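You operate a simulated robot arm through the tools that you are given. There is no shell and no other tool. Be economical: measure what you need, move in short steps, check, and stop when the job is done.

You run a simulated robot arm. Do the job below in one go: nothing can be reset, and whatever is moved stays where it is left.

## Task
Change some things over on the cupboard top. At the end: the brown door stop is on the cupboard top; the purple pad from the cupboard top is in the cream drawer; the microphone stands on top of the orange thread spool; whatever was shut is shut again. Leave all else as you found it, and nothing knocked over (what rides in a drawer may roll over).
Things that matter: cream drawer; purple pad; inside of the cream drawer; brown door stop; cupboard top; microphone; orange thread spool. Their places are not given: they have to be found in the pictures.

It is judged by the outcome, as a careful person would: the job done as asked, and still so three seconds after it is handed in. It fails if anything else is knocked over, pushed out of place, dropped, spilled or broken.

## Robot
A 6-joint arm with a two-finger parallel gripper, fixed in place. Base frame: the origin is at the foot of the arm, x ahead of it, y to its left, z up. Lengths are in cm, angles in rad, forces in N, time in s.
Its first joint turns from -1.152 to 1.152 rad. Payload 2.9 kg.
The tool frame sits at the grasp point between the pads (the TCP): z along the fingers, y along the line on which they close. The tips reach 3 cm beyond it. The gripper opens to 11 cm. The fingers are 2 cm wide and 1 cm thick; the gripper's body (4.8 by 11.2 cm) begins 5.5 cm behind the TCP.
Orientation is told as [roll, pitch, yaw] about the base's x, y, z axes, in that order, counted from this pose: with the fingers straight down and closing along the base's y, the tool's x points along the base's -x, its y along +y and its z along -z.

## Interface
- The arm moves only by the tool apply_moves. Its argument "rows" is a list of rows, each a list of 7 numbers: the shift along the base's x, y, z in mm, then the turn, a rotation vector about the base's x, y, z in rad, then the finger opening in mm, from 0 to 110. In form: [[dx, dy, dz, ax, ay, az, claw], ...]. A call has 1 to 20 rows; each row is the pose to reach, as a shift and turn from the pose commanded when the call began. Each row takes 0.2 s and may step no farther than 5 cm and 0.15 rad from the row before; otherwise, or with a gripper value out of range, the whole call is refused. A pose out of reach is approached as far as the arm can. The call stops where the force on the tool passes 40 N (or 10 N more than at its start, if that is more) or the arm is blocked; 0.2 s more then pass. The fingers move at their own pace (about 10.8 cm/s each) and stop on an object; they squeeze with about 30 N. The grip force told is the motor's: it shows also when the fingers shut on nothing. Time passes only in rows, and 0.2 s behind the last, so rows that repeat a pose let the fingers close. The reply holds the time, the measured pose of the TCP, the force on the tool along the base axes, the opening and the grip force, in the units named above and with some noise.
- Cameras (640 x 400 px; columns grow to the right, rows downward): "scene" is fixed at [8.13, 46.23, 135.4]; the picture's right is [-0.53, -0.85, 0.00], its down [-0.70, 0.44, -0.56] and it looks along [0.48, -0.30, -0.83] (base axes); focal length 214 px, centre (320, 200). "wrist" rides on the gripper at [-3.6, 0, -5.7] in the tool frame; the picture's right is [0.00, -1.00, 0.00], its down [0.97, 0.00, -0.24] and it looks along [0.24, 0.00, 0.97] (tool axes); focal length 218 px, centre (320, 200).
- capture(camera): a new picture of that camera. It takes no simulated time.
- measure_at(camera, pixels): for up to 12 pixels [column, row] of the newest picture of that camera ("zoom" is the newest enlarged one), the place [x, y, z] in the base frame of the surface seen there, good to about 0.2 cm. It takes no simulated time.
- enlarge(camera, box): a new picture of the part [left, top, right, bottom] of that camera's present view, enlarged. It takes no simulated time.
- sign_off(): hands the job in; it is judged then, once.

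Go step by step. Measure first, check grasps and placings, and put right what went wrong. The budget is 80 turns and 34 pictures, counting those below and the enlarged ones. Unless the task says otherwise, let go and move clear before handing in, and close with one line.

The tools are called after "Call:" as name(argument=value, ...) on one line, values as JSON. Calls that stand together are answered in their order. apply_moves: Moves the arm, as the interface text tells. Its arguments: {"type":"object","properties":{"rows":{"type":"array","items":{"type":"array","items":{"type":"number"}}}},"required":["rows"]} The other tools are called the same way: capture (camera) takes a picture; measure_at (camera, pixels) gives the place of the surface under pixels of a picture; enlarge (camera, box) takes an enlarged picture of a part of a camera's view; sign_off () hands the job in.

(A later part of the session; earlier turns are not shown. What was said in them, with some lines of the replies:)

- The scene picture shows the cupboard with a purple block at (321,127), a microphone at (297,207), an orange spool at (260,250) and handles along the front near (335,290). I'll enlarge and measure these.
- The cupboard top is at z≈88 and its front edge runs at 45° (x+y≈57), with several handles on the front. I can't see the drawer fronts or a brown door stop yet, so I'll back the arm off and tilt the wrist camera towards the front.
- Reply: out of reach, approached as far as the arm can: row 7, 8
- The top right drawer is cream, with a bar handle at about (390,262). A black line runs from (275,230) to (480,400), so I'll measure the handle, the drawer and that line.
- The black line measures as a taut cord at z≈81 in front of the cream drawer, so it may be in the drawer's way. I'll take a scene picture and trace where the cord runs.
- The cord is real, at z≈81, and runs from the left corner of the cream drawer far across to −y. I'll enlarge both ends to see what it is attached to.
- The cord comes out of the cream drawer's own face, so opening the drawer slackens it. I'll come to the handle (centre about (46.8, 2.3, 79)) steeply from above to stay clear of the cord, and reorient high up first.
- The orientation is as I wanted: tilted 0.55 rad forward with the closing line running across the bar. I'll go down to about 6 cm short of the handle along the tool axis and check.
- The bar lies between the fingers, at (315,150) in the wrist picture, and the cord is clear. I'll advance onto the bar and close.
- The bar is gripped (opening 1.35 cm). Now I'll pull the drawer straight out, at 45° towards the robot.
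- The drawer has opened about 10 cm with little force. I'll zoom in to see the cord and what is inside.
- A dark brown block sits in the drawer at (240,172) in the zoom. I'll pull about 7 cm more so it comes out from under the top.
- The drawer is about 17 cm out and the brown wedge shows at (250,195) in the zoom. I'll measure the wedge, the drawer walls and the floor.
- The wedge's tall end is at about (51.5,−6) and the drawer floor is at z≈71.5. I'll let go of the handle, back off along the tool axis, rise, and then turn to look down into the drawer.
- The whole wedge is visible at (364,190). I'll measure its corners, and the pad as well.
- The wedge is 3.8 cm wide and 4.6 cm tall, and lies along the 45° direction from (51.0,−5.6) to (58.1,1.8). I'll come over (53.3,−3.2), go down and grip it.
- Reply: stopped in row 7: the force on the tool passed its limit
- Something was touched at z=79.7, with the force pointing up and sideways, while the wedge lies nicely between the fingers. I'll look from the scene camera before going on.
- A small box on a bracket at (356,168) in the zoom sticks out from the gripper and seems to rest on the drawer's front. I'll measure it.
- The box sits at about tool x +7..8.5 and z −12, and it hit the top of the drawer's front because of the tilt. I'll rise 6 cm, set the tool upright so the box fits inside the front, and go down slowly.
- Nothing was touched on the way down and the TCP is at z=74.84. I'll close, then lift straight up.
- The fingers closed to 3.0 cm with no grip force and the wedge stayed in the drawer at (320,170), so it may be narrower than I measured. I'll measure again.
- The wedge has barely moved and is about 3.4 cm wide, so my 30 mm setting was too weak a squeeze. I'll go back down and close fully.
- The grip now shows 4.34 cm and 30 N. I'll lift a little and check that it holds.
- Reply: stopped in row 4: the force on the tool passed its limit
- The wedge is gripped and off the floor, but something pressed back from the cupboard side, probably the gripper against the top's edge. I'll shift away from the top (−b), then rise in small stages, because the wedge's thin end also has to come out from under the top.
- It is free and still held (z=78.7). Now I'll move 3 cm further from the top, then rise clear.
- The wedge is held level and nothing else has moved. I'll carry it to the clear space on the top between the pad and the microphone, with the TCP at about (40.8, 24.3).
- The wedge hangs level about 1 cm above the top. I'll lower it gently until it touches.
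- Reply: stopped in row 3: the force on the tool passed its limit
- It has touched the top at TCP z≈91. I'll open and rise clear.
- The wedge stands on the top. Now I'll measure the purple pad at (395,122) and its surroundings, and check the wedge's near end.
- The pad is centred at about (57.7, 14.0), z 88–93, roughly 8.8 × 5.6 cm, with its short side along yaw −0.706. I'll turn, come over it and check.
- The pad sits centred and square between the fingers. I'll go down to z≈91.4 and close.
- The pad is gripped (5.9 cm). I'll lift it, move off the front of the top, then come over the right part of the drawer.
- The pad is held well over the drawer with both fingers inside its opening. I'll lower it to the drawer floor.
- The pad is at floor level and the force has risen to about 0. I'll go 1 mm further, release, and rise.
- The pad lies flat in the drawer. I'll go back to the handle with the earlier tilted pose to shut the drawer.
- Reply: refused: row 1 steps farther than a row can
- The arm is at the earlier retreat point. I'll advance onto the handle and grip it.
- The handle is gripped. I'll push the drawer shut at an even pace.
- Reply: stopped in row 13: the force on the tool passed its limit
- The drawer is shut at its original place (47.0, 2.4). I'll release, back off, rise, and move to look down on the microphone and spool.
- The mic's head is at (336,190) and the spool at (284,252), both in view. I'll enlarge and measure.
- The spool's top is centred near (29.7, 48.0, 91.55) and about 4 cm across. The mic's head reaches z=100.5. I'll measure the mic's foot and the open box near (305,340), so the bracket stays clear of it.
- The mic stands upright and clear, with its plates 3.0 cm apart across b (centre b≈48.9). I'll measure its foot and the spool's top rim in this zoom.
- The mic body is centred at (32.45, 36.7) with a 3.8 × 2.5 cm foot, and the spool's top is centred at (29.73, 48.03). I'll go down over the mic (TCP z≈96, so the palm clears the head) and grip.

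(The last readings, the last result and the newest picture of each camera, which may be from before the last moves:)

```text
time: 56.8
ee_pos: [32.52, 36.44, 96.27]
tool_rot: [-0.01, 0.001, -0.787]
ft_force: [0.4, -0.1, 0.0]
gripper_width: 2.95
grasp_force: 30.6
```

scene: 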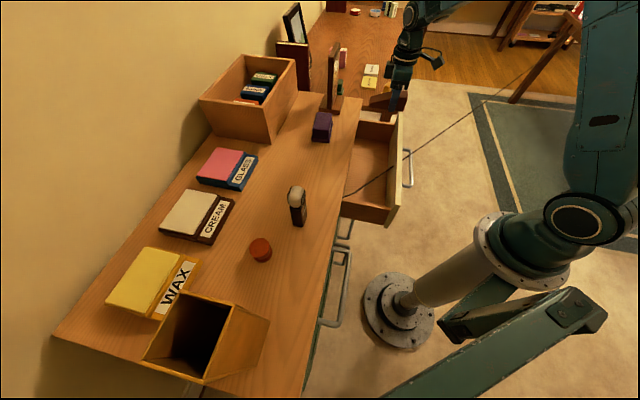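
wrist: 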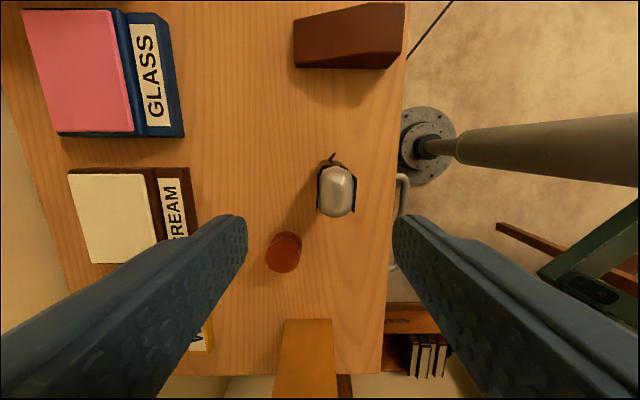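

The mic is gripped (2.95 cm, 30 N). I'll lift it 6 cm, carry it over the spool and stop just above.

Call:
apply_moves(rows=[[0, 0, 8, 0, 0, 0, 0], [0, 0, 25, 0, 0, 0, 0], [0, 0, 50, 0, 0, 0, 0], [0, 0, 65, 0, 0, 0, 0], [-6, 28, 70, 0, 0, 0, 0], [-13, 57, 70, 0, 0, 0, 0], [-20, 86, 70, 0, 0, 0, 0], [-26, 114, 70, 0, 0, 0, 0], [-26, 114, 60, 0, 0, 0, 0], [-26, 114, 50, 0, 0, 0, 0], [-26, 114, 50, 0, 0, 0, 0]])

Call:
enlarge(camera="scene", box=[200, 160, 320, 280])

```text
time: 59.2
ee_pos: [29.92, 47.89, 101.3]
tool_rot: [-0.008, 0.003, -0.788]
ft_force: [0.0, -0.1, -3.1]
gripper_width: 3.01
grasp_force: 30.2
```

```text
3.33 times, centred on (260, 220) of scene
```

zoom: 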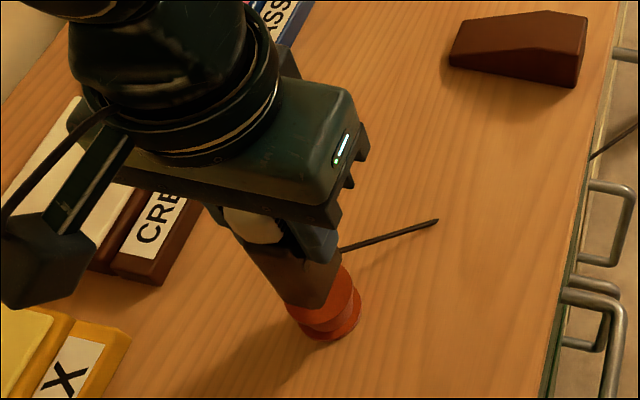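

The mic is held upright over the spool. I'll measure its lower corners to check the centring before setting it down.

Call:
measure_at(camera="zoom", pixels=[[284, 297], [300, 303], [318, 305], [324, 298], [338, 268], [294, 314], [330, 312], [350, 290]])

```text
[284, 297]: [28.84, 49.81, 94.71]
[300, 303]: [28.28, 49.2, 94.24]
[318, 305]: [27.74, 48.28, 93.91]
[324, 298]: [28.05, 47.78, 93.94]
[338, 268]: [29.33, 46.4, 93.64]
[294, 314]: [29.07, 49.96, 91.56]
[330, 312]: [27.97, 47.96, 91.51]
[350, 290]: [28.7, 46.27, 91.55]
```

The mic's foot is centred over the spool to within 2 mm, and its bottom is at about z 93.0. I'll lower it gently to touch.

Call:
apply_moves(rows=[[0, 0, -6, 0, 0, 0, 0], [0, 0, -11, 0, 0, 0, 0], [0, 0, -13, 0, 0, 0, 0], [0, 0, -14, 0, 0, 0, 0], [0, 0, -14, 0, 0, 0, 0]])

```text
time: 60.4
ee_pos: [29.75, 47.91, 99.78]
tool_rot: [-0.006, 0.0, -0.789]
ft_force: [0.8, -0.1, 1.1]
gripper_width: 2.97
grasp_force: 30.2
```

The force went from −3.1 to +1.1 N, so the mic rests on the spool. I'll open in small steps, then rise straight up.

Call:
apply_moves(rows=[[0, 0, 0, 0, 0, 0, 33], [0, 0, 0, 0, 0, 0, 36], [0, 0, 0, 0, 0, 0, 45], [0, 0, 0, 0, 0, 0, 60], [0, 0, 0, 0, 0, 0, 60], [0, 0, 15, 0, 0, 0, 60], [0, 0, 45, 0, 0, 0, 60], [0, 0, 85, 0, 0, 0, 60], [0, 0, 115, 0, 0, 0, 60], [20, -30, 125, 0, 0, 0, 60], [45, -70, 125, 0, 0, 0, 60], [70, -110, 125, 0, 0, 0, 60], [90, -150, 125, 0, 0, 0, 60], [105, -190, 125, 0, 0, 0, 60]])

Call:
capture(camera="scene")

```text
time: 63.4
ee_pos: [40.38, 28.83, 112.2]
tool_rot: [-0.008, 0.003, -0.784]
ft_force: [-0.1, 0.1, -0.1]
gripper_width: 5.97
grasp_force: 0.0
```

```text
1 pictures are left
```

scene: 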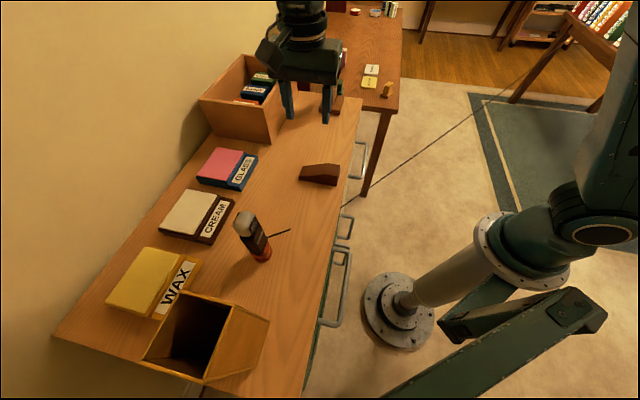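

The mic stands on the spool, the wedge is on the top and the drawer looks shut. One last check of the handle position and the mic.

Call:
measure_at(camera="scene", pixels=[[365, 145], [365, 160], [244, 218], [265, 256], [320, 170]])

Call:
enlarge(camera="scene", box=[210, 120, 380, 280])

```text
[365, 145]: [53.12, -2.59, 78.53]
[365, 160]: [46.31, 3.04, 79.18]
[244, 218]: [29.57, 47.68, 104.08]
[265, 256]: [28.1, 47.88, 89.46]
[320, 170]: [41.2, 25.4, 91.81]
```

```text
2.50 times, centred on (295, 200) of scene
```

zoom: 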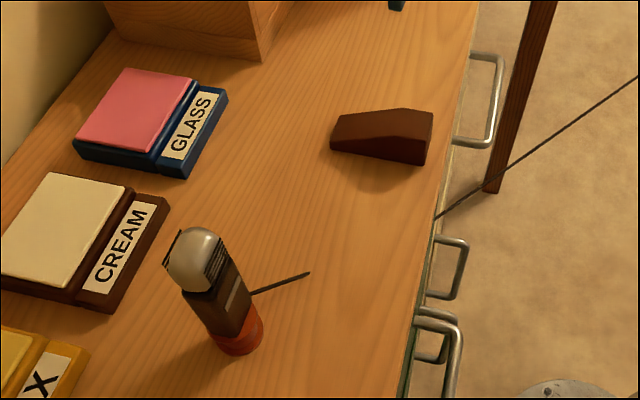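

The handle is back at its starting place (53.12, −2.59, 78.53) and the mic stands at z 104 on the spool. The wedge rests on the top and the gripper is clear, so I'll hand in.

Call:
sign_off()

```text
The job is handed in.
```

The brown door stop is on the cupboard top, the purple pad is in the shut cream drawer, and the microphone stands on the orange spool. In the last pictures nothing was knocked over or out of place.
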